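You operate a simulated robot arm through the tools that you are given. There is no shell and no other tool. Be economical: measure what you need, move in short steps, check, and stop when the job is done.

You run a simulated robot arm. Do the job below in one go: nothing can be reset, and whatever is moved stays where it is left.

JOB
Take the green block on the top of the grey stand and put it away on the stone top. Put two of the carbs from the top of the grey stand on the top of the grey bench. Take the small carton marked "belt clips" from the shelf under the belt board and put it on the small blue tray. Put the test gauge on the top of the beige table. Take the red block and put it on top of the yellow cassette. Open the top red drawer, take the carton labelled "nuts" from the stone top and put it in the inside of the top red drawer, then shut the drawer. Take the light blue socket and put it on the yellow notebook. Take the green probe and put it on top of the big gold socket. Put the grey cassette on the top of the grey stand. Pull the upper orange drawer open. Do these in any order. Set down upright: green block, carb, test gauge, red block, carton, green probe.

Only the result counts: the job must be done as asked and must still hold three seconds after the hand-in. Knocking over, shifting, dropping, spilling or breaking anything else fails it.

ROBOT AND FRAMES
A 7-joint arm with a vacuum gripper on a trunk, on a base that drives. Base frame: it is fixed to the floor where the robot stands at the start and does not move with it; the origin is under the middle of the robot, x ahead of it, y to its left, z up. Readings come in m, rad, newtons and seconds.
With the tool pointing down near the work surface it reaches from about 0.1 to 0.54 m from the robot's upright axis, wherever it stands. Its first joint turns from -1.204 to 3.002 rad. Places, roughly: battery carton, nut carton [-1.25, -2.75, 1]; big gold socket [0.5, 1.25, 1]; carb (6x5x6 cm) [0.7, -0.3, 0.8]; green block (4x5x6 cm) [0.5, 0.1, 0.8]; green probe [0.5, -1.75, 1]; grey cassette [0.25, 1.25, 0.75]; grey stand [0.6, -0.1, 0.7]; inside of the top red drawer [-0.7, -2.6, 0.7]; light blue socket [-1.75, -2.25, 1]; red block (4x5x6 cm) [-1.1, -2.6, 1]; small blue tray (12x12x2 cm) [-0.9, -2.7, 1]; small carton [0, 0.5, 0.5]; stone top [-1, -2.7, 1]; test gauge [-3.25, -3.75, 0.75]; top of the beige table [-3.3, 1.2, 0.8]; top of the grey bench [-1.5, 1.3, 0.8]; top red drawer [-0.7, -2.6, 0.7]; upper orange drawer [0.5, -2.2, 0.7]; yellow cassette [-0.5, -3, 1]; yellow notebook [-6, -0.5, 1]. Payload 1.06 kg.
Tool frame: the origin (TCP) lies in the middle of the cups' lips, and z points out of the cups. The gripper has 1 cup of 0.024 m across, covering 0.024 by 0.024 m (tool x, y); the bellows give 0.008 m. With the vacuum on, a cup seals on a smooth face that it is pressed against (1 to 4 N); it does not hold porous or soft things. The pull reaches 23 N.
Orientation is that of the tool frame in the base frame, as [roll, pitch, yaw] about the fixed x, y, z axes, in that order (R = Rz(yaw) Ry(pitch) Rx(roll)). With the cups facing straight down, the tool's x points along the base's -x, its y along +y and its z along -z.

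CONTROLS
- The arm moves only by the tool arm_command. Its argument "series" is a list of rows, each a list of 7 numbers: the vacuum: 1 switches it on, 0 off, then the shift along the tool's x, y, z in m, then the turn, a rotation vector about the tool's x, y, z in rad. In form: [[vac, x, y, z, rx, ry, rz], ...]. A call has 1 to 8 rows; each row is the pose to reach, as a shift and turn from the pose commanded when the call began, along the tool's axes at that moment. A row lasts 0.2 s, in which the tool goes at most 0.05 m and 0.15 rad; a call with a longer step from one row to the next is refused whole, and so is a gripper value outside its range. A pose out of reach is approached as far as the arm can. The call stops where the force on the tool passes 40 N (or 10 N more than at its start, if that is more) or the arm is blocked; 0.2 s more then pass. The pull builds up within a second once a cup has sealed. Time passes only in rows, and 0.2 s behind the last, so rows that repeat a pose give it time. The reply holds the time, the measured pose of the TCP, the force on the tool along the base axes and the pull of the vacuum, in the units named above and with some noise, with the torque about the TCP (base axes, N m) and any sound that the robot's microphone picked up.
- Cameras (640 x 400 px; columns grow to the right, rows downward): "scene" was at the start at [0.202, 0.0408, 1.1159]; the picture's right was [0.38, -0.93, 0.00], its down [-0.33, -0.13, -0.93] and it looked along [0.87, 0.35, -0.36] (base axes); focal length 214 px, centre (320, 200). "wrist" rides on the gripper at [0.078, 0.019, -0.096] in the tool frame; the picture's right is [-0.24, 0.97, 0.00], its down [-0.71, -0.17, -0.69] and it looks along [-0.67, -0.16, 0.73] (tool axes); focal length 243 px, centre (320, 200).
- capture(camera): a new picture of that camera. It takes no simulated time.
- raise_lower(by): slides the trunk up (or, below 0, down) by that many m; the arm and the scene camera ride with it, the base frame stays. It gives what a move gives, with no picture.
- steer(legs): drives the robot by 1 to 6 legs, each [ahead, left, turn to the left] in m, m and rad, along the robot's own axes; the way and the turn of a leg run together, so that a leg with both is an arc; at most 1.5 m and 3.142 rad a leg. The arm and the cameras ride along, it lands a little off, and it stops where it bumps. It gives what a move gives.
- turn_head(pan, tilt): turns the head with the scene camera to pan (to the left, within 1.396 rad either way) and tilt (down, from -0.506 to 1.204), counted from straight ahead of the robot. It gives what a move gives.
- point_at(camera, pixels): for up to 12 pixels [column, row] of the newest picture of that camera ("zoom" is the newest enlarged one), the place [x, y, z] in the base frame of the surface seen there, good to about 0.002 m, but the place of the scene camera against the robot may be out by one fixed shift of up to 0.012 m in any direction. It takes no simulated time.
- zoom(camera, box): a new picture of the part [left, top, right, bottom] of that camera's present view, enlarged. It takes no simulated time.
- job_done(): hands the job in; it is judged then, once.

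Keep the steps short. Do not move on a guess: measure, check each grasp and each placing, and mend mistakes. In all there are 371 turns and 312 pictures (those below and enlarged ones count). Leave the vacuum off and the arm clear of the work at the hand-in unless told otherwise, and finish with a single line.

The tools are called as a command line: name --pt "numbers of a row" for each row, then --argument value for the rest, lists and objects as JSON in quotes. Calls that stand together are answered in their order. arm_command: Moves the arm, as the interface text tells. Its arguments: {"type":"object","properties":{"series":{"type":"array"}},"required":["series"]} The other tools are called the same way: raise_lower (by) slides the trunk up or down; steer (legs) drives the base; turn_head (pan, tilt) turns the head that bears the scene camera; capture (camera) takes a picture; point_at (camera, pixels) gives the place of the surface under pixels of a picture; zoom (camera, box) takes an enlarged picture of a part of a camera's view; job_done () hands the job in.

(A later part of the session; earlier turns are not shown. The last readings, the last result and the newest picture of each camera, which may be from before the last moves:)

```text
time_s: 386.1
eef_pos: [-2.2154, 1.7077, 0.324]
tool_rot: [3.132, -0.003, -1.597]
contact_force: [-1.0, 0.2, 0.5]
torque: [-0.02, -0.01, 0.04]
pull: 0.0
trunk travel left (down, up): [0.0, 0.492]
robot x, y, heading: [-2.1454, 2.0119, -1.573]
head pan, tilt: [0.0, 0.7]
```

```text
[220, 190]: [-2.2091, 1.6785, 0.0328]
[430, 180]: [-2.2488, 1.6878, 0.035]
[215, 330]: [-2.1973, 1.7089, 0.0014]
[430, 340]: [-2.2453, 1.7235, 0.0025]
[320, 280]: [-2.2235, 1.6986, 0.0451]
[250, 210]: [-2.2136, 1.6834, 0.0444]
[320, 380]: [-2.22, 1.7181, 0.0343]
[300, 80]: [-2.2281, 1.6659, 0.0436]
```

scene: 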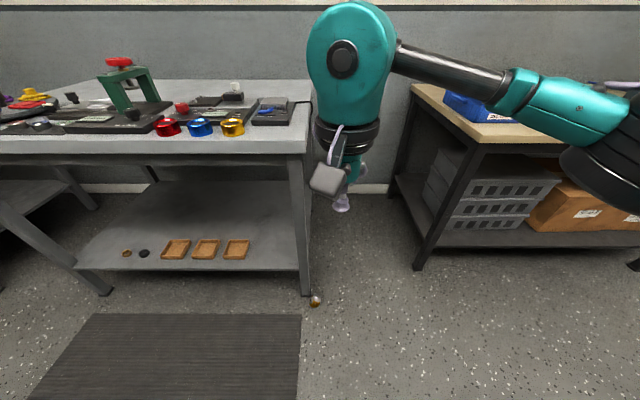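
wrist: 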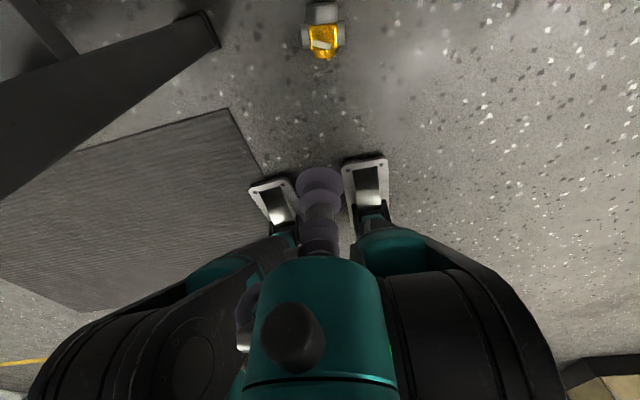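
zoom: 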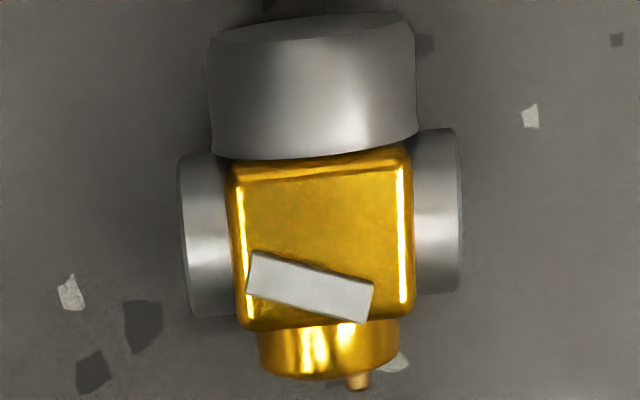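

The other face is up now, with a thin lever bar (about 1 mm proud). I'll hover over it and measure before sealing at its middle.

arm_command --pt "0 0.017 0.01 0.04 0 0 0" --pt "0 0.017 0.01 0.08 0 0 0" --pt "0 0.017 0.01 0.12 0 0 0" --pt "0 0.017 0.01 0.16 0 0 0" --pt "0 0.017 0.01 0.2 0 0 0"

zoom --camera "wrist" --box '[250, 60, 390, 190]'

point_at --camera "zoom" --pixels '[[320, 200], [320, 180], [320, 160], [280, 180], [360, 180], [320, 140], [300, 220], [350, 220]]'

```text
time_s: 387.4
eef_pos: [-2.2237, 1.6885, 0.1216]
tool_rot: [3.132, -0.003, -1.597]
contact_force: [0.0, 0.3, -0.2]
torque: [0.0, -0.03, 0.0]
pull: 0.0
trunk travel left (down, up): [0.0, 0.492]
robot x, y, heading: [-2.1438, 2.011, -1.568]
head pan, tilt: [0.0, 0.7]
```

```text
3.08 times, centred on (320, 125) of wrist
```

zoom: 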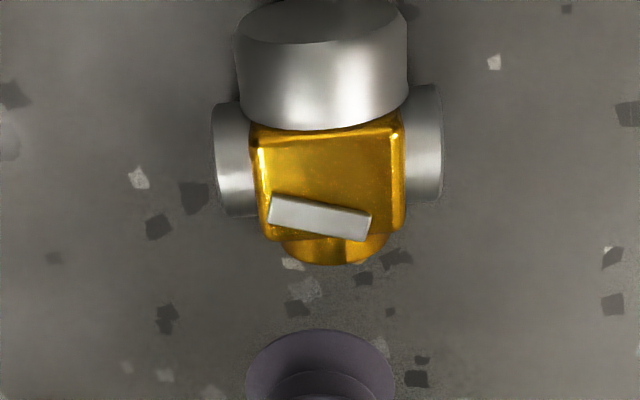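

```text
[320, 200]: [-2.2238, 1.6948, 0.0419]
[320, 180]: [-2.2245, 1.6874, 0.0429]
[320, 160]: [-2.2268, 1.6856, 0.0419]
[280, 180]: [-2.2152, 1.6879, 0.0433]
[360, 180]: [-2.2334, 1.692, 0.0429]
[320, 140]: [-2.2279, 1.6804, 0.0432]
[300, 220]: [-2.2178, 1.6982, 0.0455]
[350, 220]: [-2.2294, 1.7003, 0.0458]
```

arm_command --pt "1 0.001 0.0025 0.04 0 0 0" --pt "1 0.001 0.0025 0.07 0 0 0" --pt "1 0.001 0.0025 0.077 0 0 0" --pt "1 0.001 0.0025 0.081 0 0 0" --pt "1 0.001 0.0025 0.083 0 0 0" --pt "1 0.001 0.0025 0.083 0 0 0" --pt "1 0.001 0.0025 0.083 0 0 0"

```text
time_s: 388.9
eef_pos: [-2.2258, 1.6899, 0.0398]
tool_rot: [3.133, -0.003, -1.597]
contact_force: [-0.2, 1.3, 3.6]
torque: [-0.05, 0.0, -0.01]
pull: 22.7
trunk travel left (down, up): [0.0, 0.492]
robot x, y, heading: [-2.1491, 2.0096, -1.569]
head pan, tilt: [0.0, 0.7]
```

Sealed again. Lift gently and check.

arm_command --pt "1 0 0 -0.005 0 0 0" --pt "1 0 0 -0.015 0 0 0" --pt "1 0 0 -0.03 0 0 0" --pt "1 0 0 -0.05 0 0 0" --pt "1 0 0 -0.07 0 0 0" --pt "1 0 0 -0.07 0 0 0"

zoom --camera "wrist" --box '[230, 60, 410, 220]'

```text
time_s: 390.4
eef_pos: [-2.2281, 1.6897, 0.1095]
tool_rot: [3.134, -0.003, -1.596]
contact_force: [0.1, 0.7, -1.8]
torque: [-0.05, 0.02, 0.0]
pull: 22.4
trunk travel left (down, up): [0.0, 0.492]
robot x, y, heading: [-2.1483, 2.0122, -1.57]
head pan, tilt: [0.0, 0.7]
```

```text
2.50 times, centred on (320, 140) of wrist
```

zoom: 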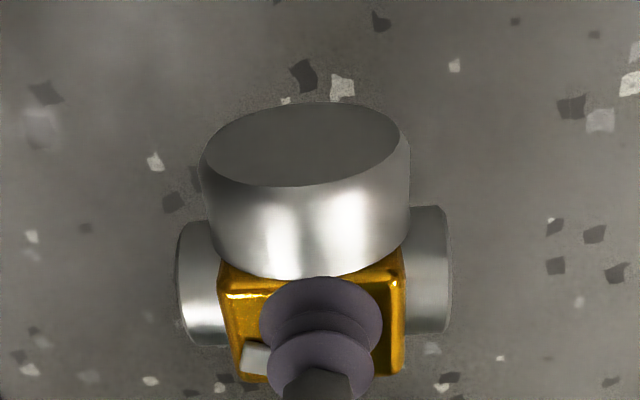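

Held. Raise the arm and trunk, then yaw back by 180°.

arm_command --pt "1 0 0 -0.03 0 0 0" --pt "1 -0.01 0 -0.06 0 0 0" --pt "1 -0.02 0 -0.09 0 0 0" --pt "1 -0.03 0 -0.12 0 0 0" --pt "1 -0.03 0 -0.15 0 0 0" --pt "1 -0.03 0 -0.18 0 0 0" --pt "1 -0.03 0 -0.21 0 0 0"

raise_lower --by 0.25

arm_command --pt "1 0 0 0 0 0 -0.12" --pt "1 0 0 0 0 0 -0.25" --pt "1 0 0 0 0 0 -0.38" --pt "1 0 0 0 0 0 -0.51" --pt "1 0 0 0 0 0 -0.64" --pt "1 0 0 0 0 0 -0.77" --pt "1 0 0 0 0 0 -0.9" --pt "1 0 0 0 0 0 -1.03"

arm_command --pt "1 0 0 0 0 0 -0.13" --pt "1 0 0 0 0 0 -0.26" --pt "1 0 0 0 0 0 -0.39" --pt "1 0 0 0 0 0 -0.52" --pt "1 0 0 0 0 0 -0.65" --pt "1 0 0 0 0 0 -0.78" --pt "1 0 0 0 0 0 -0.91" --pt "1 0 0 0 0 0 -1.04"

arm_command --pt "1 0 0 -0.03 0 0 -0.13" --pt "1 0 0 -0.06 0 0 -0.26" --pt "1 0 0 -0.09 0 0 -0.39" --pt "1 0 0 -0.12 0 0 -0.52" --pt "1 0 0 -0.16 0 0 -0.65" --pt "1 0 0 -0.2 0 0 -0.78" --pt "1 0 0 -0.24 0 0 -0.91" --pt "1 0 0 -0.28 0 0 -1.06"

capture --camera "wrist"

```text
time_s: 391.9
eef_pos: [-2.2262, 1.7194, 0.3194]
tool_rot: [3.133, -0.003, -1.596]
contact_force: [0.4, -0.3, -2.1]
torque: [-0.04, 0.06, 0.0]
pull: 23.1
trunk travel left (down, up): [0.0, 0.492]
robot x, y, heading: [-2.1447, 2.0182, -1.574]
head pan, tilt: [0.0, 0.7]
```

```text
time_s: 394.5
eef_pos: [-2.2242, 1.7211, 0.5683]
tool_rot: [3.133, -0.005, -1.597]
contact_force: [0.4, 0.0, -2.4]
torque: [0.0, 0.0, 0.01]
pull: 22.2
trunk travel left (down, up): [-0.25, 0.242]
robot x, y, heading: [-2.1445, 2.0128, -1.566]
head pan, tilt: [0.0, 0.7]
```

```text
time_s: 396.3
eef_pos: [-2.2241, 1.7197, 0.5689]
tool_rot: [3.133, 0.006, -0.565]
contact_force: [0.4, -0.5, -1.7]
torque: [-0.06, -0.03, 0.02]
pull: 23.0
trunk travel left (down, up): [-0.25, 0.242]
robot x, y, heading: [-2.1484, 2.0116, -1.569]
head pan, tilt: [0.0, 0.7]
```

```text
time_s: 398.1
eef_pos: [-2.2236, 1.7202, 0.569]
tool_rot: [-3.141, 0.011, 0.475]
contact_force: [0.4, -0.3, -2.0]
torque: [0.02, -0.06, -0.03]
pull: 23.2
trunk travel left (down, up): [-0.25, 0.242]
robot x, y, heading: [-2.1483, 2.0127, -1.569]
head pan, tilt: [0.0, 0.7]
```

```text
time_s: 399.9
eef_pos: [-2.2224, 1.722, 0.8525]
tool_rot: [-3.132, 0.004, 1.536]
contact_force: [-0.2, -0.3, -2.4]
torque: [0.03, -0.04, -0.01]
pull: 22.9
trunk travel left (down, up): [-0.25, 0.242]
robot x, y, heading: [-2.1473, 2.0108, -1.569]
head pan, tilt: [0.0, 0.7]
```

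```text
203 pictures are left
```

wrist: 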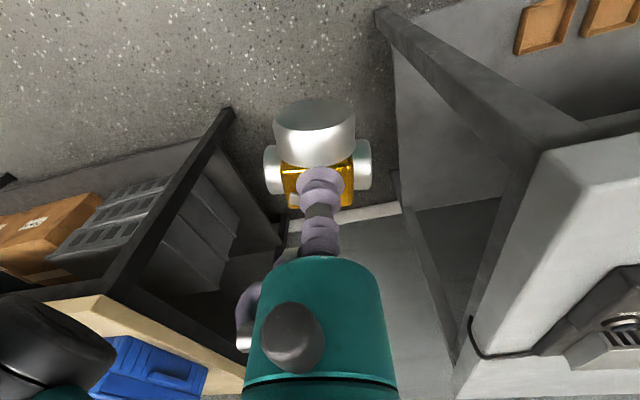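

steer --legs '[[-0.3, 0, 0]]'

arm_command --pt "1 -0.02 0 -0.03 0 0 0" --pt "1 -0.05 0 -0.06 0 0 0" --pt "1 -0.08 0 -0.09 0 0 0" --pt "1 -0.11 0 -0.12 0 0 0" --pt "1 -0.14 0 -0.14 0 0 0" --pt "1 -0.17 0 -0.15 0 0 0"

arm_command --pt "1 0 0 0 0 -0.1 0" --pt "1 0 0 0 0 -0.2 0" --pt "1 0 0 0 0 -0.3 0" --pt "1 0 0 0 0 -0.4 0" --pt "1 0 0 0 0 -0.5 0" --pt "1 0 0 0 0 -0.6 0" --pt "1 0 0 0 0 -0.7 0" --pt "1 0 0 0 0 -0.8 0"

arm_command --pt "1 0 0 0 0 -0.1 0" --pt "1 0 0 0 0 -0.2 0" --pt "1 0 0 0 0 -0.3 0" --pt "1 0 0 0 0 -0.4 0" --pt "1 0 0 0 0 -0.5 0" --pt "1 0 0 0 0 -0.6 0" --pt "1 0 0 0 0 -0.7 0" --pt "1 0 0 0 0 -0.77 0"

turn_head --pan 0.3 --tilt 0.7

capture --camera "scene"

capture --camera "wrist"

```text
time_s: 402.0
eef_pos: [-2.222, 2.017, 0.8501]
tool_rot: [-3.132, 0.004, 1.541]
contact_force: [-0.2, -0.3, -3.1]
torque: [0.05, -0.06, -0.05]
pull: 22.8
trunk travel left (down, up): [-0.25, 0.242]
robot x, y, heading: [-2.1496, 2.3085, -1.565]
head pan, tilt: [0.0, 0.7]
```

```text
time_s: 403.4
eef_pos: [-2.2266, 1.848, 1.0019]
tool_rot: [-3.132, 0.002, 1.541]
contact_force: [-0.3, -0.2, -2.1]
torque: [0.03, -0.01, -0.05]
pull: 22.9
trunk travel left (down, up): [-0.25, 0.242]
robot x, y, heading: [-2.1491, 2.3057, -1.567]
head pan, tilt: [0.0, 0.7]
```

```text
time_s: 405.2
eef_pos: [-2.2247, 1.8475, 1.0012]
tool_rot: [-3.129, 0.806, 1.551]
contact_force: [0.4, 0.4, -1.9]
torque: [0.05, 0.02, -0.02]
pull: 22.4
trunk travel left (down, up): [-0.25, 0.242]
robot x, y, heading: [-2.1494, 2.3094, -1.566]
head pan, tilt: [0.0, 0.7]
```

```text
time_s: 407.0
eef_pos: [-2.2253, 1.8486, 1.0017]
tool_rot: [-1.064, 1.561, -2.668]
contact_force: [0.4, 0.0, -1.6]
torque: [0.07, 0.0, 0.04]
pull: 22.6
trunk travel left (down, up): [-0.25, 0.242]
robot x, y, heading: [-2.1488, 2.3045, -1.561]
head pan, tilt: [0.0, 0.7]
```

```text
time_s: 407.8
eef_pos: [-2.2253, 1.8475, 1.0019]
tool_rot: [-1.262, 1.563, -2.863]
contact_force: [0.1, 0.1, -1.5]
torque: [0.06, -0.04, 0.01]
pull: 23.1
trunk travel left (down, up): [-0.25, 0.242]
robot x, y, heading: [-2.1477, 2.308, -1.564]
head pan, tilt: [0.3, 0.7]
```

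```text
202 pictures are left
```

scene: 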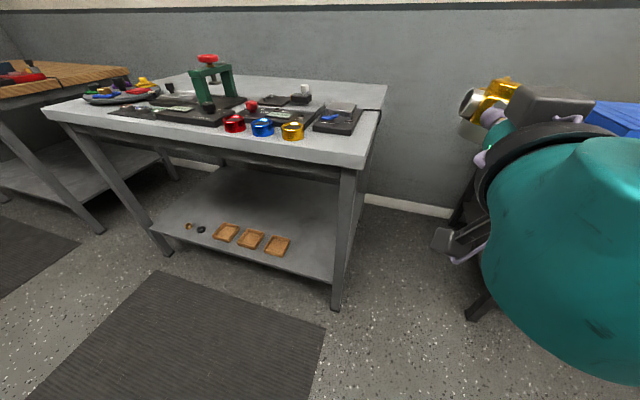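

```text
201 pictures are left
```

wrist: 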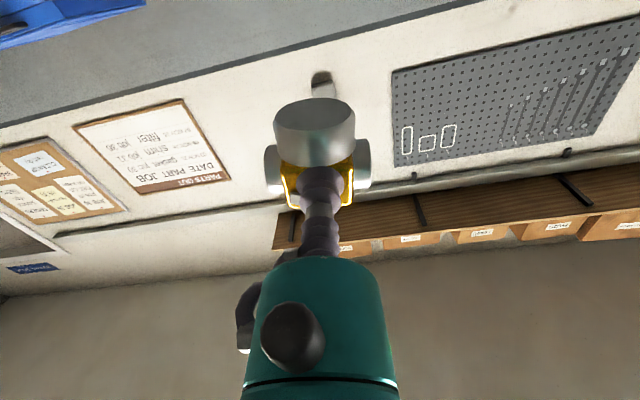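

zoom --camera "scene" --box '[40, 50, 400, 180]'

point_at --camera "scene" --pixels '[[363, 162], [330, 150], [340, 135], [292, 138], [310, 145], [275, 148], [200, 135], [130, 120], [375, 115], [325, 130], [80, 110], [350, 150]]'

```text
1.78 times, centred on (220, 115) of scene
```

zoom: 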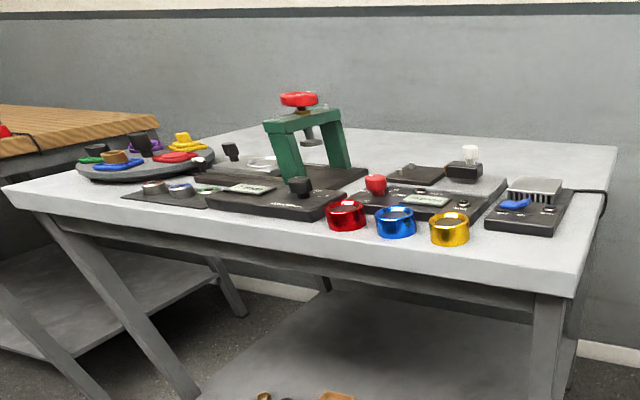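

```text
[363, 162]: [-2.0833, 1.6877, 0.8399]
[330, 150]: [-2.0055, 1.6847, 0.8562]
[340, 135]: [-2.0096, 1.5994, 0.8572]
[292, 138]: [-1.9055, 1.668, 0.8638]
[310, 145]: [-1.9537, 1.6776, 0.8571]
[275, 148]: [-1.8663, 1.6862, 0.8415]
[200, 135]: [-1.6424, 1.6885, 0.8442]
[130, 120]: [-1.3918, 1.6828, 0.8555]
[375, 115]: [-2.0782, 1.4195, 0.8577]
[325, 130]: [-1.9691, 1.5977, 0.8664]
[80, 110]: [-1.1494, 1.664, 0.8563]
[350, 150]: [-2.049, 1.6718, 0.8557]
```

The front right corner of the bench, x −1.96…−2.08, y>1.61, is free. I'll drive so the carb stands over about (−2.025,1.645).

steer --legs '[[0.0, 0.2, 0], [0.18, 0, 0]]'

capture --camera "scene"

```text
time_s: 411.2
eef_pos: [-2.0248, 1.6699, 1.0005]
tool_rot: [-1.244, 1.562, -2.849]
contact_force: [0.2, -1.2, -1.5]
torque: [0.07, 0.0, 0.0]
pull: 22.4
trunk travel left (down, up): [-0.25, 0.242]
robot x, y, heading: [-1.9457, 2.1286, -1.567]
head pan, tilt: [0.3, 0.7]
```

```text
199 pictures are left
```

scene: 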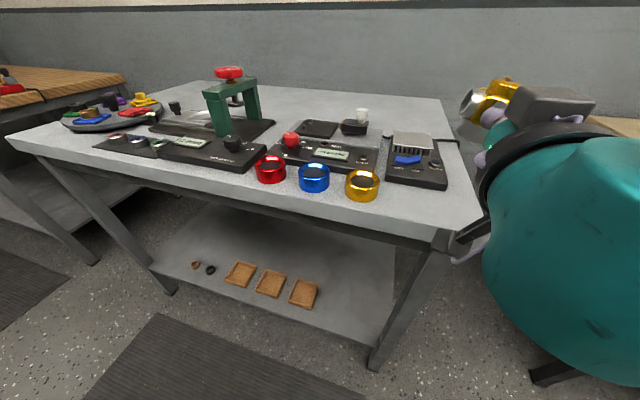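

point_at --camera "scene" --pixels '[[490, 88], [480, 105], [470, 112], [415, 180], [475, 215], [370, 195]]'

zoom --camera "scene" --box '[360, 60, 560, 260]'

```text
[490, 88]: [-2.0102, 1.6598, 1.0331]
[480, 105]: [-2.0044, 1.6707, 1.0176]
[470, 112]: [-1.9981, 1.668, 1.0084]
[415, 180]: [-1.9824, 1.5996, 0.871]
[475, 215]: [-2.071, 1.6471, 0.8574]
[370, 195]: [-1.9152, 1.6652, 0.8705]
```

```text
2.00 times, centred on (460, 160) of scene
```

zoom: 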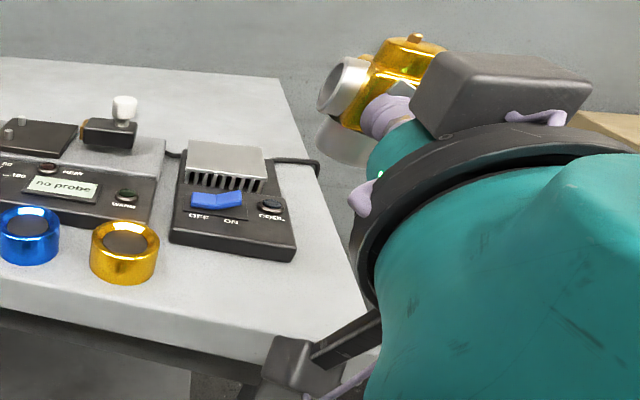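

Lower along tool +x (down) to just above the bench.

arm_command --pt "1 0.03 0 0.003 0 0 0" --pt "1 0.06 0 0.006 0 0 0" --pt "1 0.085 0 0.006 0 0 0" --pt "1 0.1 0 0.006 0 0 0"

zoom --camera "scene" --box '[360, 60, 560, 260]'

```text
time_s: 412.2
eef_pos: [-2.0244, 1.6637, 0.9013]
tool_rot: [-1.134, 1.562, -2.738]
contact_force: [-0.3, 0.1, -1.2]
torque: [0.1, 0.01, -0.03]
pull: 22.6
trunk travel left (down, up): [-0.25, 0.242]
robot x, y, heading: [-1.9415, 2.1332, -1.569]
head pan, tilt: [0.3, 0.7]
```

```text
2.00 times, centred on (460, 160) of scene
```

zoom: 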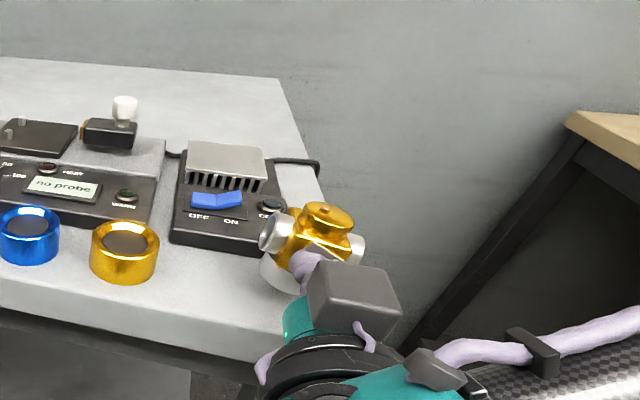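

arm_command --pt "1 0.006 0 0 0 0 0" --pt "1 0.01 0 0 0 0 0" --pt "1 0.013 0 0 0 0 0" --pt "1 0.015 0 0 0 0 0"

```text
time_s: 413.2
eef_pos: [-2.0256, 1.6642, 0.8862]
tool_rot: [-1.218, 1.561, -2.818]
contact_force: [0.7, 0.7, -1.8]
torque: [0.08, -0.02, -0.01]
pull: 22.8
trunk travel left (down, up): [-0.25, 0.242]
robot x, y, heading: [-1.9413, 2.1272, -1.567]
head pan, tilt: [0.3, 0.7]
```

arm_command --pt "1 0.002 0 0 0 0 0" --pt "1 0.004 0 0 0 0 0" --pt "1 0.005 0 0 0 0 0" --pt "1 0.006 0 0 0 0 0"

zoom --camera "scene" --box '[440, 120, 560, 240]'

```text
time_s: 414.2
eef_pos: [-2.0251, 1.6638, 0.8817]
tool_rot: [-0.942, 1.562, -2.545]
contact_force: [0.5, 4.0, 6.4]
torque: [0.06, 0.05, -0.01]
pull: 22.8
trunk travel left (down, up): [-0.25, 0.242]
robot x, y, heading: [-1.9499, 2.1277, -1.566]
head pan, tilt: [0.3, 0.7]
```

```text
3.33 times, centred on (500, 180) of scene
```

zoom: 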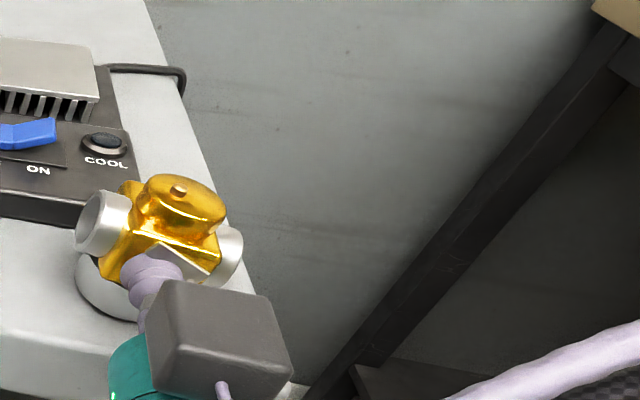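

In contact. Release and withdraw straight back.

arm_command --pt "0 0.006 0 0 0 0 0" --pt "0 0.006 0 0 0 0 0" --pt "0 0.006 0 -0.004 0 0 0" --pt "0 0.006 0 -0.01 0 0 0" --pt "0 0.006 0 -0.03 0 0 0" --pt "0 0.006 0 -0.06 0 0 0" --pt "0 0.0 0 -0.1 0 0 0"

zoom --camera "scene" --box '[400, 120, 560, 240]'

```text
time_s: 415.9
eef_pos: [-2.0112, 1.7574, 0.8712]
tool_rot: [-0.992, 1.56, -2.596]
contact_force: [-0.4, 0.0, 0.9]
torque: [0.05, 0.01, 0.01]
pull: 0.0
out of reach, approached as far as the arm can: row 7
trunk travel left (down, up): [-0.25, 0.242]
robot x, y, heading: [-1.9461, 2.1328, -1.563]
head pan, tilt: [0.3, 0.7]
```

```text
3.33 times, centred on (480, 180) of scene
```

zoom: 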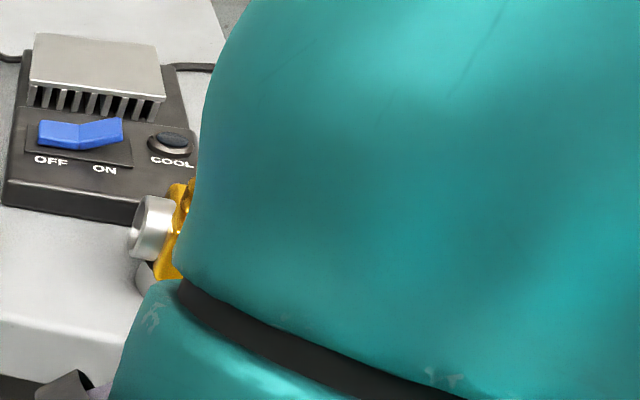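

The carb stands. Back the base off and turn the tool down again.

steer --legs '[[-0.25, 0, 0]]'

arm_command --pt "0 -0.03 0 0.02 0 0.13 0" --pt "0 -0.06 0 0.02 0 0.26 0" --pt "0 -0.09 0 0.02 0 0.39 0" --pt "0 -0.12 0 0.02 0 0.52 0" --pt "0 -0.15 0 0.02 0 0.65 0" --pt "0 -0.18 0 0.02 0 0.78 0" --pt "0 -0.2 0 0.02 0 0.9 0" --pt "0 -0.2 0 0.02 0 1.0 0"

arm_command --pt "0 0 0 0 0 0.14 0" --pt "0 0 0 0 0 0.28 0" --pt "0 0 0 0 0 0.42 0" --pt "0 0 0 0 0 0.562 0"

capture --camera "scene"

```text
time_s: 417.7
eef_pos: [-2.0111, 2.0122, 0.8706]
tool_rot: [-1.087, 1.563, -2.69]
contact_force: [-1.2, 0.1, 0.0]
torque: [-0.01, 0.01, 0.01]
pull: 0.1
trunk travel left (down, up): [-0.25, 0.242]
robot x, y, heading: [-1.9476, 2.3853, -1.565]
head pan, tilt: [0.3, 0.7]
```

```text
time_s: 419.5
eef_pos: [-2.0114, 1.9923, 1.0705]
tool_rot: [-3.133, 0.573, 1.546]
contact_force: [-0.1, 0.0, 0.3]
torque: [-0.01, -0.01, -0.04]
pull: 0.1
out of reach, approached as far as the arm can: row 1, 2
trunk travel left (down, up): [-0.25, 0.242]
robot x, y, heading: [-1.949, 2.3829, -1.564]
head pan, tilt: [0.3, 0.7]
```

```text
time_s: 420.5
eef_pos: [-2.0107, 1.9948, 1.0719]
tool_rot: [-3.133, 0.011, 1.54]
contact_force: [-0.2, -0.6, -0.2]
torque: [-0.01, -0.01, -0.01]
pull: 0.0
trunk travel left (down, up): [-0.25, 0.242]
robot x, y, heading: [-1.9507, 2.3835, -1.568]
head pan, tilt: [0.3, 0.7]
```

```text
194 pictures are left
```

scene: 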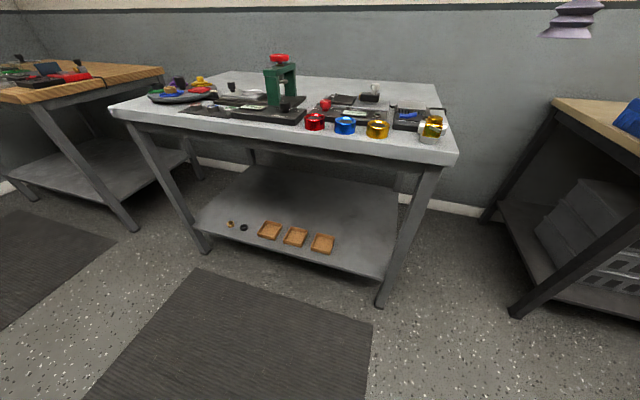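

Carb 1 is done. I'll return to room A via the same route.

steer --legs '[[0, 0, -1.573], [1.45, 0.2, 0], [1.45, 0.2, 0], [0.3, 0, 0], [0, 1.48, 0], [0, 0.38, 0]]'

steer --legs '[[-1.45, 0, 0]]'

```text
time_s: 447.9
eef_pos: [-5.4784, 0.9217, 1.0706]
tool_rot: [-3.139, 0.012, 0.051]
contact_force: [0.1, 0.5, 0.2]
torque: [-0.01, 0.0, 0.01]
pull: 0.0
trunk travel left (down, up): [-0.25, 0.242]
robot x, y, heading: [-5.0823, 0.8837, -3.051]
head pan, tilt: [0.3, 0.7]
stopped in leg 5: the robot was blocked; the commanded pose is now the measured one
```

```text
time_s: 448.8
eef_pos: [-5.4766, 0.9202, 1.0697]
tool_rot: [-3.137, 0.012, 0.051]
contact_force: [-0.6, -0.7, 0.2]
torque: [-0.02, 0.0, -0.03]
pull: 0.0
trunk travel left (down, up): [-0.25, 0.242]
robot x, y, heading: [-5.0783, 0.8876, -3.049]
head pan, tilt: [0.3, 0.7]
stopped in leg 1: the robot was blocked; the commanded pose is now the measured one
```

The rear touched the door jamb. I'll move ahead 0.12, then through.

steer --legs '[[0.13, 0, -0.09], [0, 0.75, 0]]'

```text
time_s: 456.6
eef_pos: [-5.5958, 0.1938, 1.0705]
tool_rot: [-3.133, 0.015, -0.032]
contact_force: [0.2, 0.5, 0.3]
torque: [0.0, 0.03, -0.01]
pull: 0.2
trunk travel left (down, up): [-0.25, 0.242]
robot x, y, heading: [-5.2064, 0.1325, -3.131]
head pan, tilt: [0.3, 0.7]
```

Reverse into room A and go to the stand for the second carb.

steer --legs '[[-1.45, 0, -0.01], [-0.75, -0.05, 0], [-0.7, 0.3, 0], [-1.1, 0.45, 0], [0, 0, 3.13]]'

steer --legs '[[0.85, 0.5, 0], [0.4, 0.1, 0]]'

turn_head --pan 0.0 --tilt 0.6

capture --camera "scene"

```text
time_s: 484.0
eef_pos: [-0.8413, -0.7116, 1.07]
tool_rot: [-3.133, 0.013, 3.022]
contact_force: [-0.2, 0.0, 0.3]
torque: [-0.02, 0.01, 0.01]
pull: 0.1
trunk travel left (down, up): [-0.25, 0.242]
robot x, y, heading: [-1.2234, -0.6134, -0.079]
head pan, tilt: [0.3, 0.7]
```

```text
time_s: 491.2
eef_pos: [0.4472, -0.2202, 1.0702]
tool_rot: [-3.133, 0.013, 3.019]
contact_force: [-0.2, -0.9, 0.2]
torque: [-0.01, 0.0, -0.02]
pull: 0.1
trunk travel left (down, up): [-0.25, 0.242]
robot x, y, heading: [0.0571, -0.1206, -0.078]
head pan, tilt: [0.3, 0.7]
```

```text
time_s: 492.1
eef_pos: [0.447, -0.2206, 1.0707]
tool_rot: [-3.131, 0.015, 3.019]
contact_force: [0.1, -0.2, -0.1]
torque: [0.0, 0.0, 0.02]
pull: 0.0
trunk travel left (down, up): [-0.25, 0.242]
robot x, y, heading: [0.0639, -0.1254, -0.083]
head pan, tilt: [0.0, 0.6]
```

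```text
193 pictures are left
```

scene: 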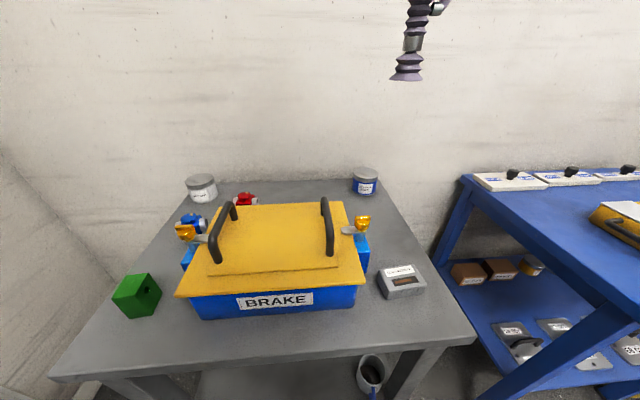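

steer --legs '[[0.12, 0.14, 0.08]]'

arm_command --pt "0 -0.01 0.04 0 0 0 0" --pt "0 -0.015 0.08 0.01 0 0 0" --pt "0 -0.02 0.12 0.02 0 0 0"

capture --camera "wrist"

capture --camera "scene"

```text
time_s: 493.9
eef_pos: [0.5781, -0.0553, 1.0697]
tool_rot: [-3.132, 0.014, 3.098]
contact_force: [0.2, 0.1, -0.2]
torque: [0.04, 0.0, 0.01]
pull: 0.1
trunk travel left (down, up): [-0.25, 0.242]
robot x, y, heading: [0.1846, 0.0139, -0.004]
head pan, tilt: [0.0, 0.6]
```

```text
time_s: 494.7
eef_pos: [0.6045, 0.0632, 1.0492]
tool_rot: [-3.134, 0.013, 3.097]
contact_force: [-0.2, -0.2, -0.1]
torque: [-0.02, -0.02, -0.02]
pull: 0.0
trunk travel left (down, up): [-0.25, 0.242]
robot x, y, heading: [0.1854, 0.0091, -0.004]
head pan, tilt: [0.0, 0.6]
```

```text
192 pictures are left
```

wrist: 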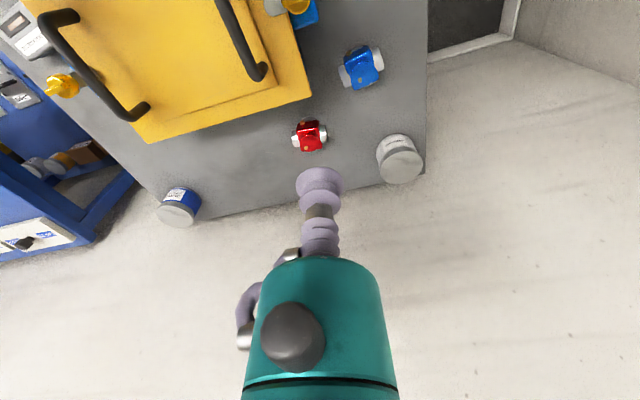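

```text
191 pictures are left
```

scene: 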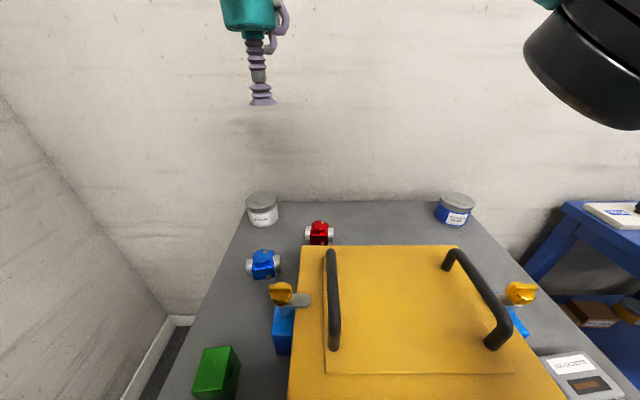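

zoom --camera "wrist" --box '[335, 40, 391, 96]'

point_at --camera "wrist" --pixels '[[363, 75], [363, 68], [358, 75], [369, 72], [347, 74], [377, 58], [363, 80]]'

```text
7.14 times, centred on (363, 68) of wrist
```

zoom: 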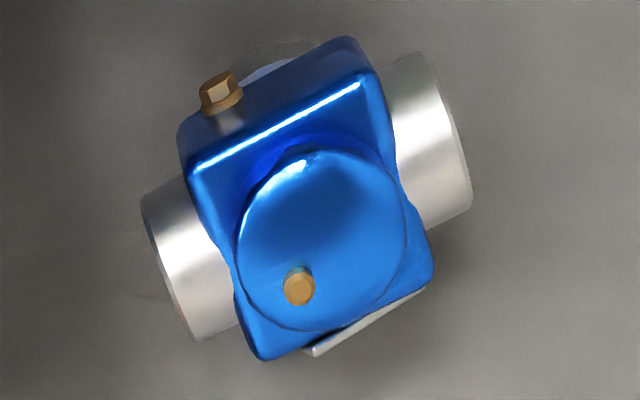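

```text
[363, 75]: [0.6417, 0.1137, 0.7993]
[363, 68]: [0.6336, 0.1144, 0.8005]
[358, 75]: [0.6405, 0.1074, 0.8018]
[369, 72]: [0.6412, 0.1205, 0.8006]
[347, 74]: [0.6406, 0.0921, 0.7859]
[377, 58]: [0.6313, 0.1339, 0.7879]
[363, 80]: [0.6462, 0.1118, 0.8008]
```

arm_command --pt "0 -0.015 0.025 0.02 0 0 0" --pt "0 -0.033 0.05 0.05 0 0 0" --pt "0 -0.0337 0.0526 0.095 0 0 0" --pt "0 -0.0337 0.0526 0.14 0 0 0" --pt "0 -0.0337 0.0526 0.17 0 0 0"

zoom --camera "wrist" --box '[270, 60, 370, 160]'

```text
time_s: 495.9
eef_pos: [0.6412, 0.1128, 0.8812]
tool_rot: [-3.133, 0.014, 3.099]
contact_force: [-0.3, 0.0, 0.6]
torque: [-0.01, -0.03, 0.0]
pull: 0.2
trunk travel left (down, up): [-0.25, 0.242]
robot x, y, heading: [0.1904, 0.0114, -0.001]
head pan, tilt: [0.0, 0.6]
```

```text
4.00 times, centred on (320, 110) of wrist
```

zoom: 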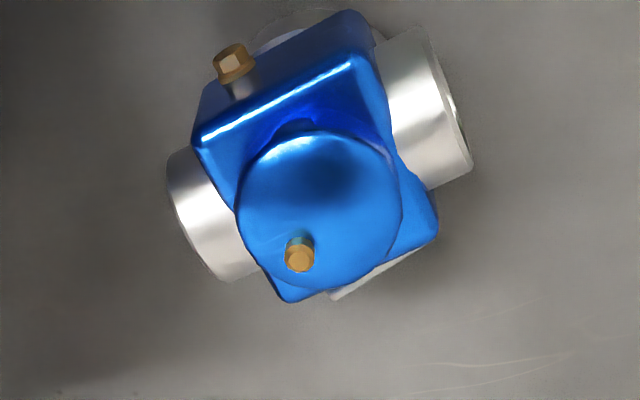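

point_at --camera "zoom" --pixels '[[242, 205], [395, 205], [320, 140], [320, 280], [318, 208], [300, 235]]'

```text
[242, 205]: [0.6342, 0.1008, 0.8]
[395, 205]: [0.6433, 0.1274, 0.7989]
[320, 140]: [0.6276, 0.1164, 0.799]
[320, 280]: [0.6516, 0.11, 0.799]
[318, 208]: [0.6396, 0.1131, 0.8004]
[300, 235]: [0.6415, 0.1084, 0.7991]
```

arm_command --pt "1 0.002 0.001 0.04 0 0 0" --pt "1 0.002 0.001 0.072 0 0 0" --pt "1 0.002 0.001 0.08 0 0 0" --pt "1 0.002 0.001 0.084 0 0 0" --pt "1 0.002 0.001 0.085 0 0 0" --pt "1 0.002 0.001 0.085 0 0 0" --pt "1 0.002 0.001 0.085 0 0 0" --pt "1 0.002 0.001 0.085 0 0 0"

arm_command --pt "1 0 0 -0.01 0 0 0" --pt "1 0 0 -0.03 0 0 0" --pt "1 0 0 -0.07 0 0 0" --pt "1 0 0 -0.11 0 0 0" --pt "1 0 0 -0.15 0 0 0" --pt "1 0.02 -0.02 -0.19 0 0 0" --pt "1 0.04 -0.04 -0.22 0 0 0" --pt "1 0.05 -0.05 -0.25 0 0 0"

zoom --camera "wrist" --box '[230, 80, 410, 240]'

```text
time_s: 497.7
eef_pos: [0.64, 0.1137, 0.7943]
tool_rot: [-3.133, 0.014, 3.099]
contact_force: [-1.2, 5.0, 12.5]
torque: [-0.01, 0.04, -0.01]
pull: 23.0
trunk travel left (down, up): [-0.25, 0.242]
robot x, y, heading: [0.1868, 0.0095, -0.005]
head pan, tilt: [0.0, 0.6]
```

```text
time_s: 499.5
eef_pos: [0.5873, 0.069, 1.047]
tool_rot: [-3.133, 0.014, 3.102]
contact_force: [-0.3, 0.3, -1.0]
torque: [-0.01, 0.02, 0.05]
pull: 22.6
trunk travel left (down, up): [-0.25, 0.242]
robot x, y, heading: [0.187, 0.0071, -0.003]
head pan, tilt: [0.0, 0.6]
```

```text
2.50 times, centred on (320, 160) of wrist
```

zoom: 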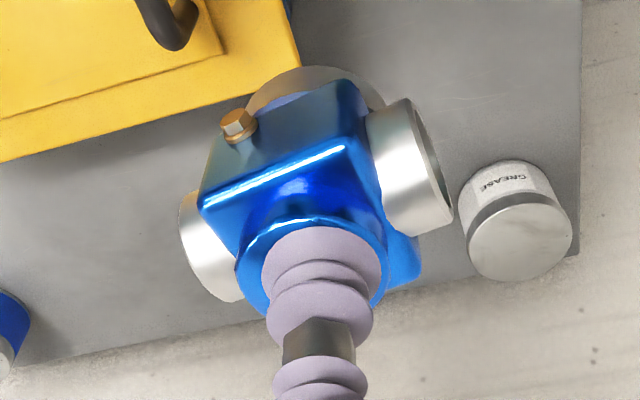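

Well seated. Head up as in the cassette trip, then drive in stages checking the pull.

turn_head --pan 0.4 --tilt 0.3

steer --legs '[[-0.6, -0.15, 0], [-0.8, -0.45, 0]]'

steer --legs '[[0, 0, 3.14]]'

steer --legs '[[1.05, -0.45, 0], [0.75, -0.22, 0]]'

```text
time_s: 500.4
eef_pos: [0.5858, 0.0678, 1.0453]
tool_rot: [-3.132, 0.014, 3.098]
contact_force: [-0.1, 0.1, -1.2]
torque: [-0.01, -0.02, 0.02]
pull: 23.1
trunk travel left (down, up): [-0.25, 0.242]
robot x, y, heading: [0.1905, 0.013, -0.004]
head pan, tilt: [0.4, 0.3]
```

```text
time_s: 508.3
eef_pos: [-0.8128, -0.527, 1.0457]
tool_rot: [-3.133, 0.014, 3.117]
contact_force: [0.4, 0.5, -1.5]
torque: [-0.02, -0.04, -0.02]
pull: 23.1
trunk travel left (down, up): [-0.25, 0.242]
robot x, y, heading: [-1.2085, -0.5892, 0.016]
head pan, tilt: [0.4, 0.3]
```

```text
time_s: 516.1
eef_pos: [-1.604, -0.6701, 1.0468]
tool_rot: [-3.131, 0.015, 0.016]
contact_force: [0.3, 0.5, -1.0]
torque: [0.0, -0.03, 0.0]
pull: 23.0
trunk travel left (down, up): [-0.25, 0.242]
robot x, y, heading: [-1.2135, -0.5922, -3.084]
head pan, tilt: [0.4, 0.3]
```

```text
time_s: 525.8
eef_pos: [-3.4384, -0.1106, 1.0452]
tool_rot: [-3.133, 0.014, 0.021]
contact_force: [-0.1, -0.5, -0.8]
torque: [0.01, -0.01, -0.01]
pull: 22.8
trunk travel left (down, up): [-0.25, 0.242]
robot x, y, heading: [-3.0427, -0.0303, -3.08]
head pan, tilt: [0.4, 0.3]
```

steer --legs '[[1.0, -0.17, -0.06], [1.15, 0, 0]]'

steer --legs '[[0, -1.45, 0], [0, -0.4, 0]]'

```text
time_s: 536.5
eef_pos: [-5.5975, 0.105, 1.0462]
tool_rot: [-3.132, 0.014, -0.078]
contact_force: [-0.5, -0.5, -1.9]
torque: [-0.01, -0.03, 0.03]
pull: 22.7
trunk travel left (down, up): [-0.25, 0.242]
robot x, y, heading: [-5.1971, 0.1486, 3.107]
head pan, tilt: [0.4, 0.3]
```

```text
time_s: 553.2
eef_pos: [-5.52, 1.9759, 1.0457]
tool_rot: [-3.133, 0.014, -0.076]
contact_force: [0.5, 0.4, -1.3]
torque: [-0.03, 0.03, 0.01]
pull: 22.7
trunk travel left (down, up): [-0.25, 0.242]
robot x, y, heading: [-5.1213, 2.0222, 3.102]
head pan, tilt: [0.4, 0.3]
```

steer --legs '[[-1.45, -0.1, 0], [-1.45, -0.1, 0], [-1.0, -0.12, 0]]'

steer --legs '[[0, 0, 1.61]]'

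turn_head --pan 0.0 --tilt 0.5

capture --camera "scene"

```text
time_s: 571.9
eef_pos: [-1.6456, 2.123, 1.0457]
tool_rot: [-3.133, 0.016, -0.089]
contact_force: [0.2, -0.2, -2.8]
torque: [0.0, -0.02, -0.01]
pull: 22.8
trunk travel left (down, up): [-0.25, 0.242]
robot x, y, heading: [-1.2487, 2.1626, 3.087]
head pan, tilt: [0.4, 0.3]
```

```text
time_s: 576.3
eef_pos: [-1.1858, 1.7621, 1.046]
tool_rot: [-3.132, 0.015, 1.533]
contact_force: [0.3, 0.2, -1.1]
torque: [0.0, 0.02, -0.03]
pull: 22.9
trunk travel left (down, up): [-0.25, 0.242]
robot x, y, heading: [-1.2447, 2.1629, -1.57]
head pan, tilt: [0.4, 0.3]
```

```text
time_s: 577.1
eef_pos: [-1.1859, 1.7605, 1.0465]
tool_rot: [-3.131, 0.015, 1.534]
contact_force: [-0.1, 0.4, -1.0]
torque: [0.02, 0.02, -0.01]
pull: 23.3
trunk travel left (down, up): [-0.25, 0.242]
robot x, y, heading: [-1.2416, 2.1641, -1.569]
head pan, tilt: [0.0, 0.499]
```

```text
187 pictures are left
```

scene: 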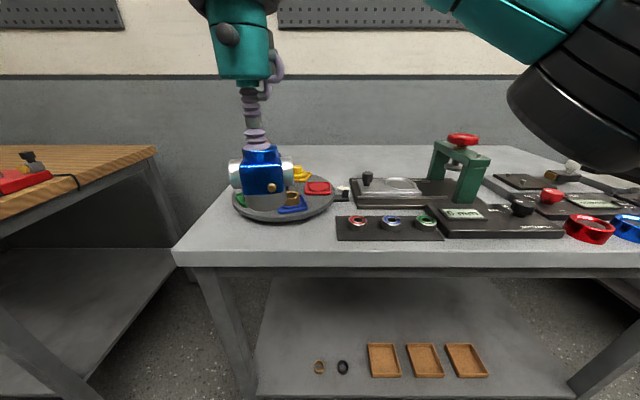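

point_at --camera "scene" --pixels '[[260, 240], [300, 235], [320, 228], [280, 220], [340, 240], [220, 230], [180, 260], [215, 210]]'

```text
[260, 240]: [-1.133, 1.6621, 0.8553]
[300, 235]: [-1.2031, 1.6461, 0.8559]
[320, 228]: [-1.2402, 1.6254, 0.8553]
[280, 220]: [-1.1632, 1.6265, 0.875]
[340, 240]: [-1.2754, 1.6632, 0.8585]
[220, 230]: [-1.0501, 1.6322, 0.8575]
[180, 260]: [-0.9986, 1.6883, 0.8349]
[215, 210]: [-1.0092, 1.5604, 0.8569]
```

I'll place the blue carb at about (−1.222,1.647), between the turntable and the dark mat. Drive 0.1 closer, then lower.

steer --legs '[[0.1, 0, 0]]'

arm_command --pt "1 -0.014 -0.036 0.0 0 0 0" --pt "1 -0.014 -0.036 0.03 0 0 0" --pt "1 -0.014 -0.036 0.06 0 0 0" --pt "1 -0.014 -0.036 0.09 0 0 0" --pt "1 -0.014 -0.036 0.11 0 0 0"

capture --camera "scene"

capture --camera "wrist"

```text
time_s: 578.3
eef_pos: [-1.1859, 1.6619, 1.0462]
tool_rot: [-3.132, 0.015, 1.533]
contact_force: [0.3, -0.8, -1.2]
torque: [-0.01, 0.03, 0.02]
pull: 22.9
trunk travel left (down, up): [-0.25, 0.242]
robot x, y, heading: [-1.2433, 2.0616, -1.568]
head pan, tilt: [0.0, 0.499]
```

```text
time_s: 579.5
eef_pos: [-1.2244, 1.6478, 0.9361]
tool_rot: [-3.133, 0.013, 1.532]
contact_force: [-0.1, -0.9, -1.0]
torque: [0.0, 0.0, -0.01]
pull: 23.3
trunk travel left (down, up): [-0.25, 0.242]
robot x, y, heading: [-1.2432, 2.0627, -1.569]
head pan, tilt: [0.0, 0.499]
```

```text
186 pictures are left
```

scene: 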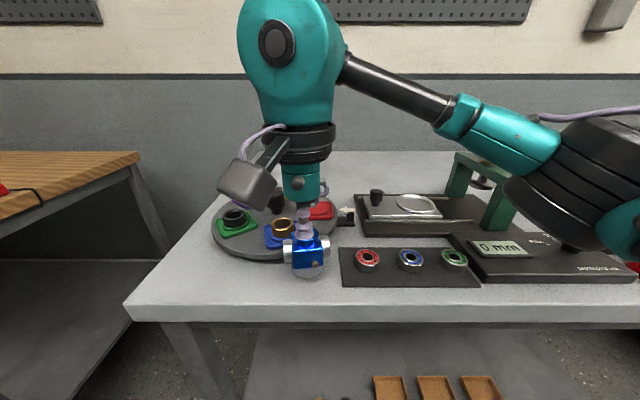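

```text
185 pictures are left
```

wrist: 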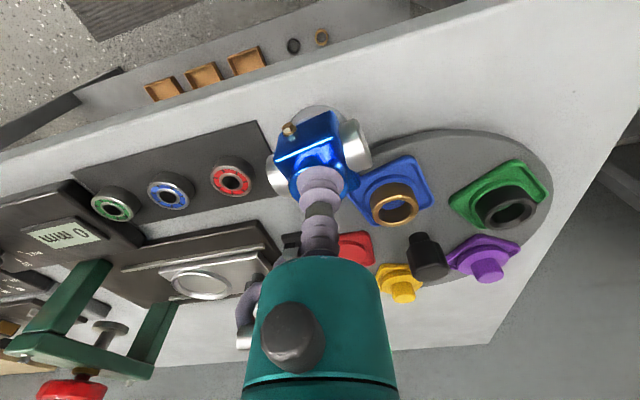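

arm_command --pt "1 0.008 0.001 0.008 0 0 0" --pt "1 0.008 0.001 0.016 0 0 0" --pt "1 0.008 0.001 0.02 0 0 0" --pt "1 0.008 0.001 0.024 0 0 0"

zoom --camera "wrist" --box '[220, 60, 420, 220]'

```text
time_s: 580.5
eef_pos: [-1.2226, 1.6566, 0.9127]
tool_rot: [-3.134, 0.015, 1.532]
contact_force: [0.4, -0.6, -2.3]
torque: [-0.02, 0.01, 0.03]
pull: 23.5
trunk travel left (down, up): [-0.25, 0.242]
robot x, y, heading: [-1.2462, 2.0617, -1.57]
head pan, tilt: [0.0, 0.499]
```

```text
2.50 times, centred on (320, 140) of wrist
```

zoom: 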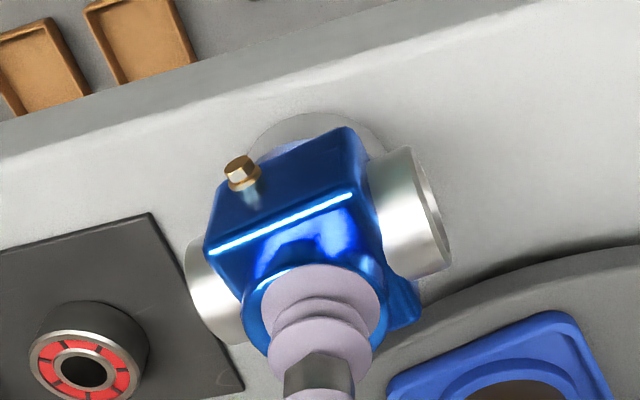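

Clear of both. Lower the last few millimetres, release and lift.

arm_command --pt "1 0 0 0.002 0 0 0" --pt "1 0 0 0.004 0 0 0" --pt "1 0 0 0.005 0 0 0" --pt "1 0 0 0.006 0 0 0"

```text
time_s: 581.5
eef_pos: [-1.2218, 1.6565, 0.9085]
tool_rot: [-3.134, 0.017, 1.531]
contact_force: [3.4, -0.3, 15.6]
torque: [-0.12, 0.04, 0.03]
pull: 23.4
trunk travel left (down, up): [-0.25, 0.242]
robot x, y, heading: [-1.2448, 2.0631, -1.565]
head pan, tilt: [0.0, 0.499]
```

arm_command --pt "0 0 0 0.004 0 0 0" --pt "0 0 0 0.004 0 0 0" --pt "0 0 0 0.002 0 0 0" --pt "0 0 0 -0.02 0 0 0" --pt "0 0 0 -0.06 0 0 0" --pt "0 0 0 -0.1 0 0 0" --pt "0 0 0 -0.15 0 0 0"

capture --camera "wrist"

```text
time_s: 583.1
eef_pos: [-1.2206, 1.6581, 1.0566]
tool_rot: [-3.133, 0.013, 1.531]
contact_force: [0.9, 0.2, -0.4]
torque: [-0.01, 0.01, -0.02]
pull: 0.0
trunk travel left (down, up): [-0.25, 0.242]
robot x, y, heading: [-1.2437, 2.0603, -1.569]
head pan, tilt: [0.0, 0.499]
```

```text
183 pictures are left
```

wrist: 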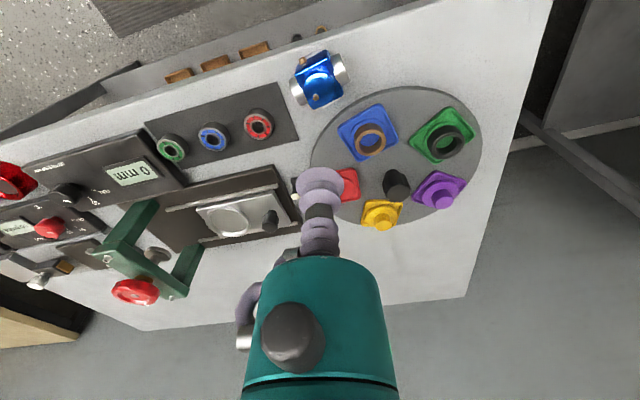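

Both carbs are placed. Return to room A.

steer --legs '[[-0.12, 0, 0], [0, 0, -1.573], [1.45, 0.06, 0], [1.45, 0.06, 0], [1.06, 0.05, 0]]'

steer --legs '[[0, 1.45, 0], [0, 0.4, 0]]'

```text
time_s: 606.9
eef_pos: [-5.6229, 1.9494, 1.0567]
tool_rot: [-3.133, 0.015, -0.037]
contact_force: [0.0, -0.5, -0.1]
torque: [-0.01, 0.01, -0.01]
pull: 0.0
trunk travel left (down, up): [-0.25, 0.242]
robot x, y, heading: [-5.2147, 1.9705, -3.144]
head pan, tilt: [0.0, 0.499]
```

```text
time_s: 623.5
eef_pos: [-5.5983, 0.0724, 1.0566]
tool_rot: [-3.132, 0.015, -0.021]
contact_force: [0.0, -0.3, 0.0]
torque: [0.01, 0.01, 0.01]
pull: 0.1
trunk travel left (down, up): [-0.25, 0.242]
robot x, y, heading: [-5.1949, 0.1032, -3.127]
head pan, tilt: [0.0, 0.499]
```

Back into room A. I'll go to about (−1.3,−1.2) and look south.

steer --legs '[[-1.45, 0.0, -0.015], [-0.72, -0.03, 0], [-0.7, 0.2, 0], [-1.0, 0.5, 0], [0, 0.6, 0]]'

turn_head --pan 0.6 --tilt 0.3

capture --camera "scene"

turn_head --pan 1.39 --tilt 0.3

capture --camera "scene"

```text
time_s: 648.6
eef_pos: [-1.6632, -1.0752, 1.055]
tool_rot: [-3.133, 0.014, 0.021]
contact_force: [0.9, -0.7, -0.4]
torque: [-0.02, -0.01, 0.0]
pull: 0.0
trunk travel left (down, up): [-0.25, 0.242]
robot x, y, heading: [-1.2589, -1.0274, -3.082]
head pan, tilt: [0.0, 0.499]
```

```text
time_s: 649.6
eef_pos: [-1.664, -1.0745, 1.0564]
tool_rot: [-3.133, 0.014, 0.022]
contact_force: [0.1, -0.5, -0.5]
torque: [0.03, 0.03, -0.02]
pull: 0.0
trunk travel left (down, up): [-0.25, 0.242]
robot x, y, heading: [-1.2607, -1.0279, -3.082]
head pan, tilt: [0.6, 0.3]
```

```text
182 pictures are left
```

scene: 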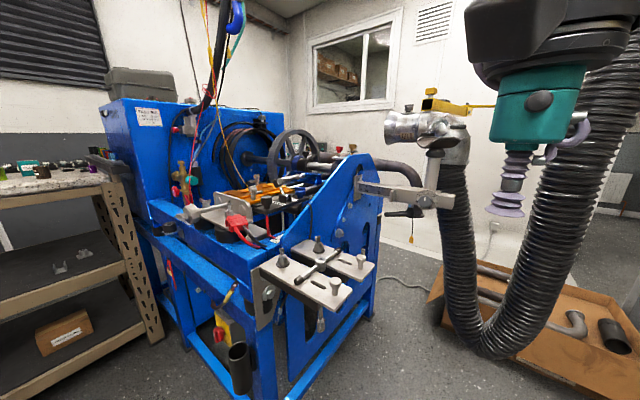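

```text
time_s: 650.7
eef_pos: [-1.6626, -1.0747, 1.0564]
tool_rot: [-3.132, 0.014, 0.021]
contact_force: [-0.4, 0.5, 1.1]
torque: [-0.01, -0.01, -0.02]
pull: 0.2
trunk travel left (down, up): [-0.25, 0.242]
robot x, y, heading: [-1.2591, -1.0263, -3.078]
head pan, tilt: [1.389, 0.3]
```

```text
181 pictures are left
```

scene: 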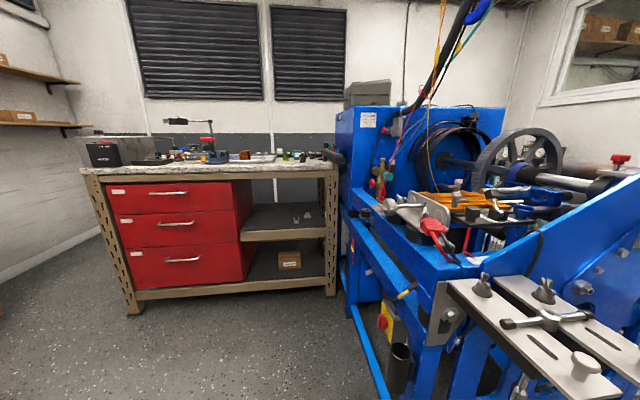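

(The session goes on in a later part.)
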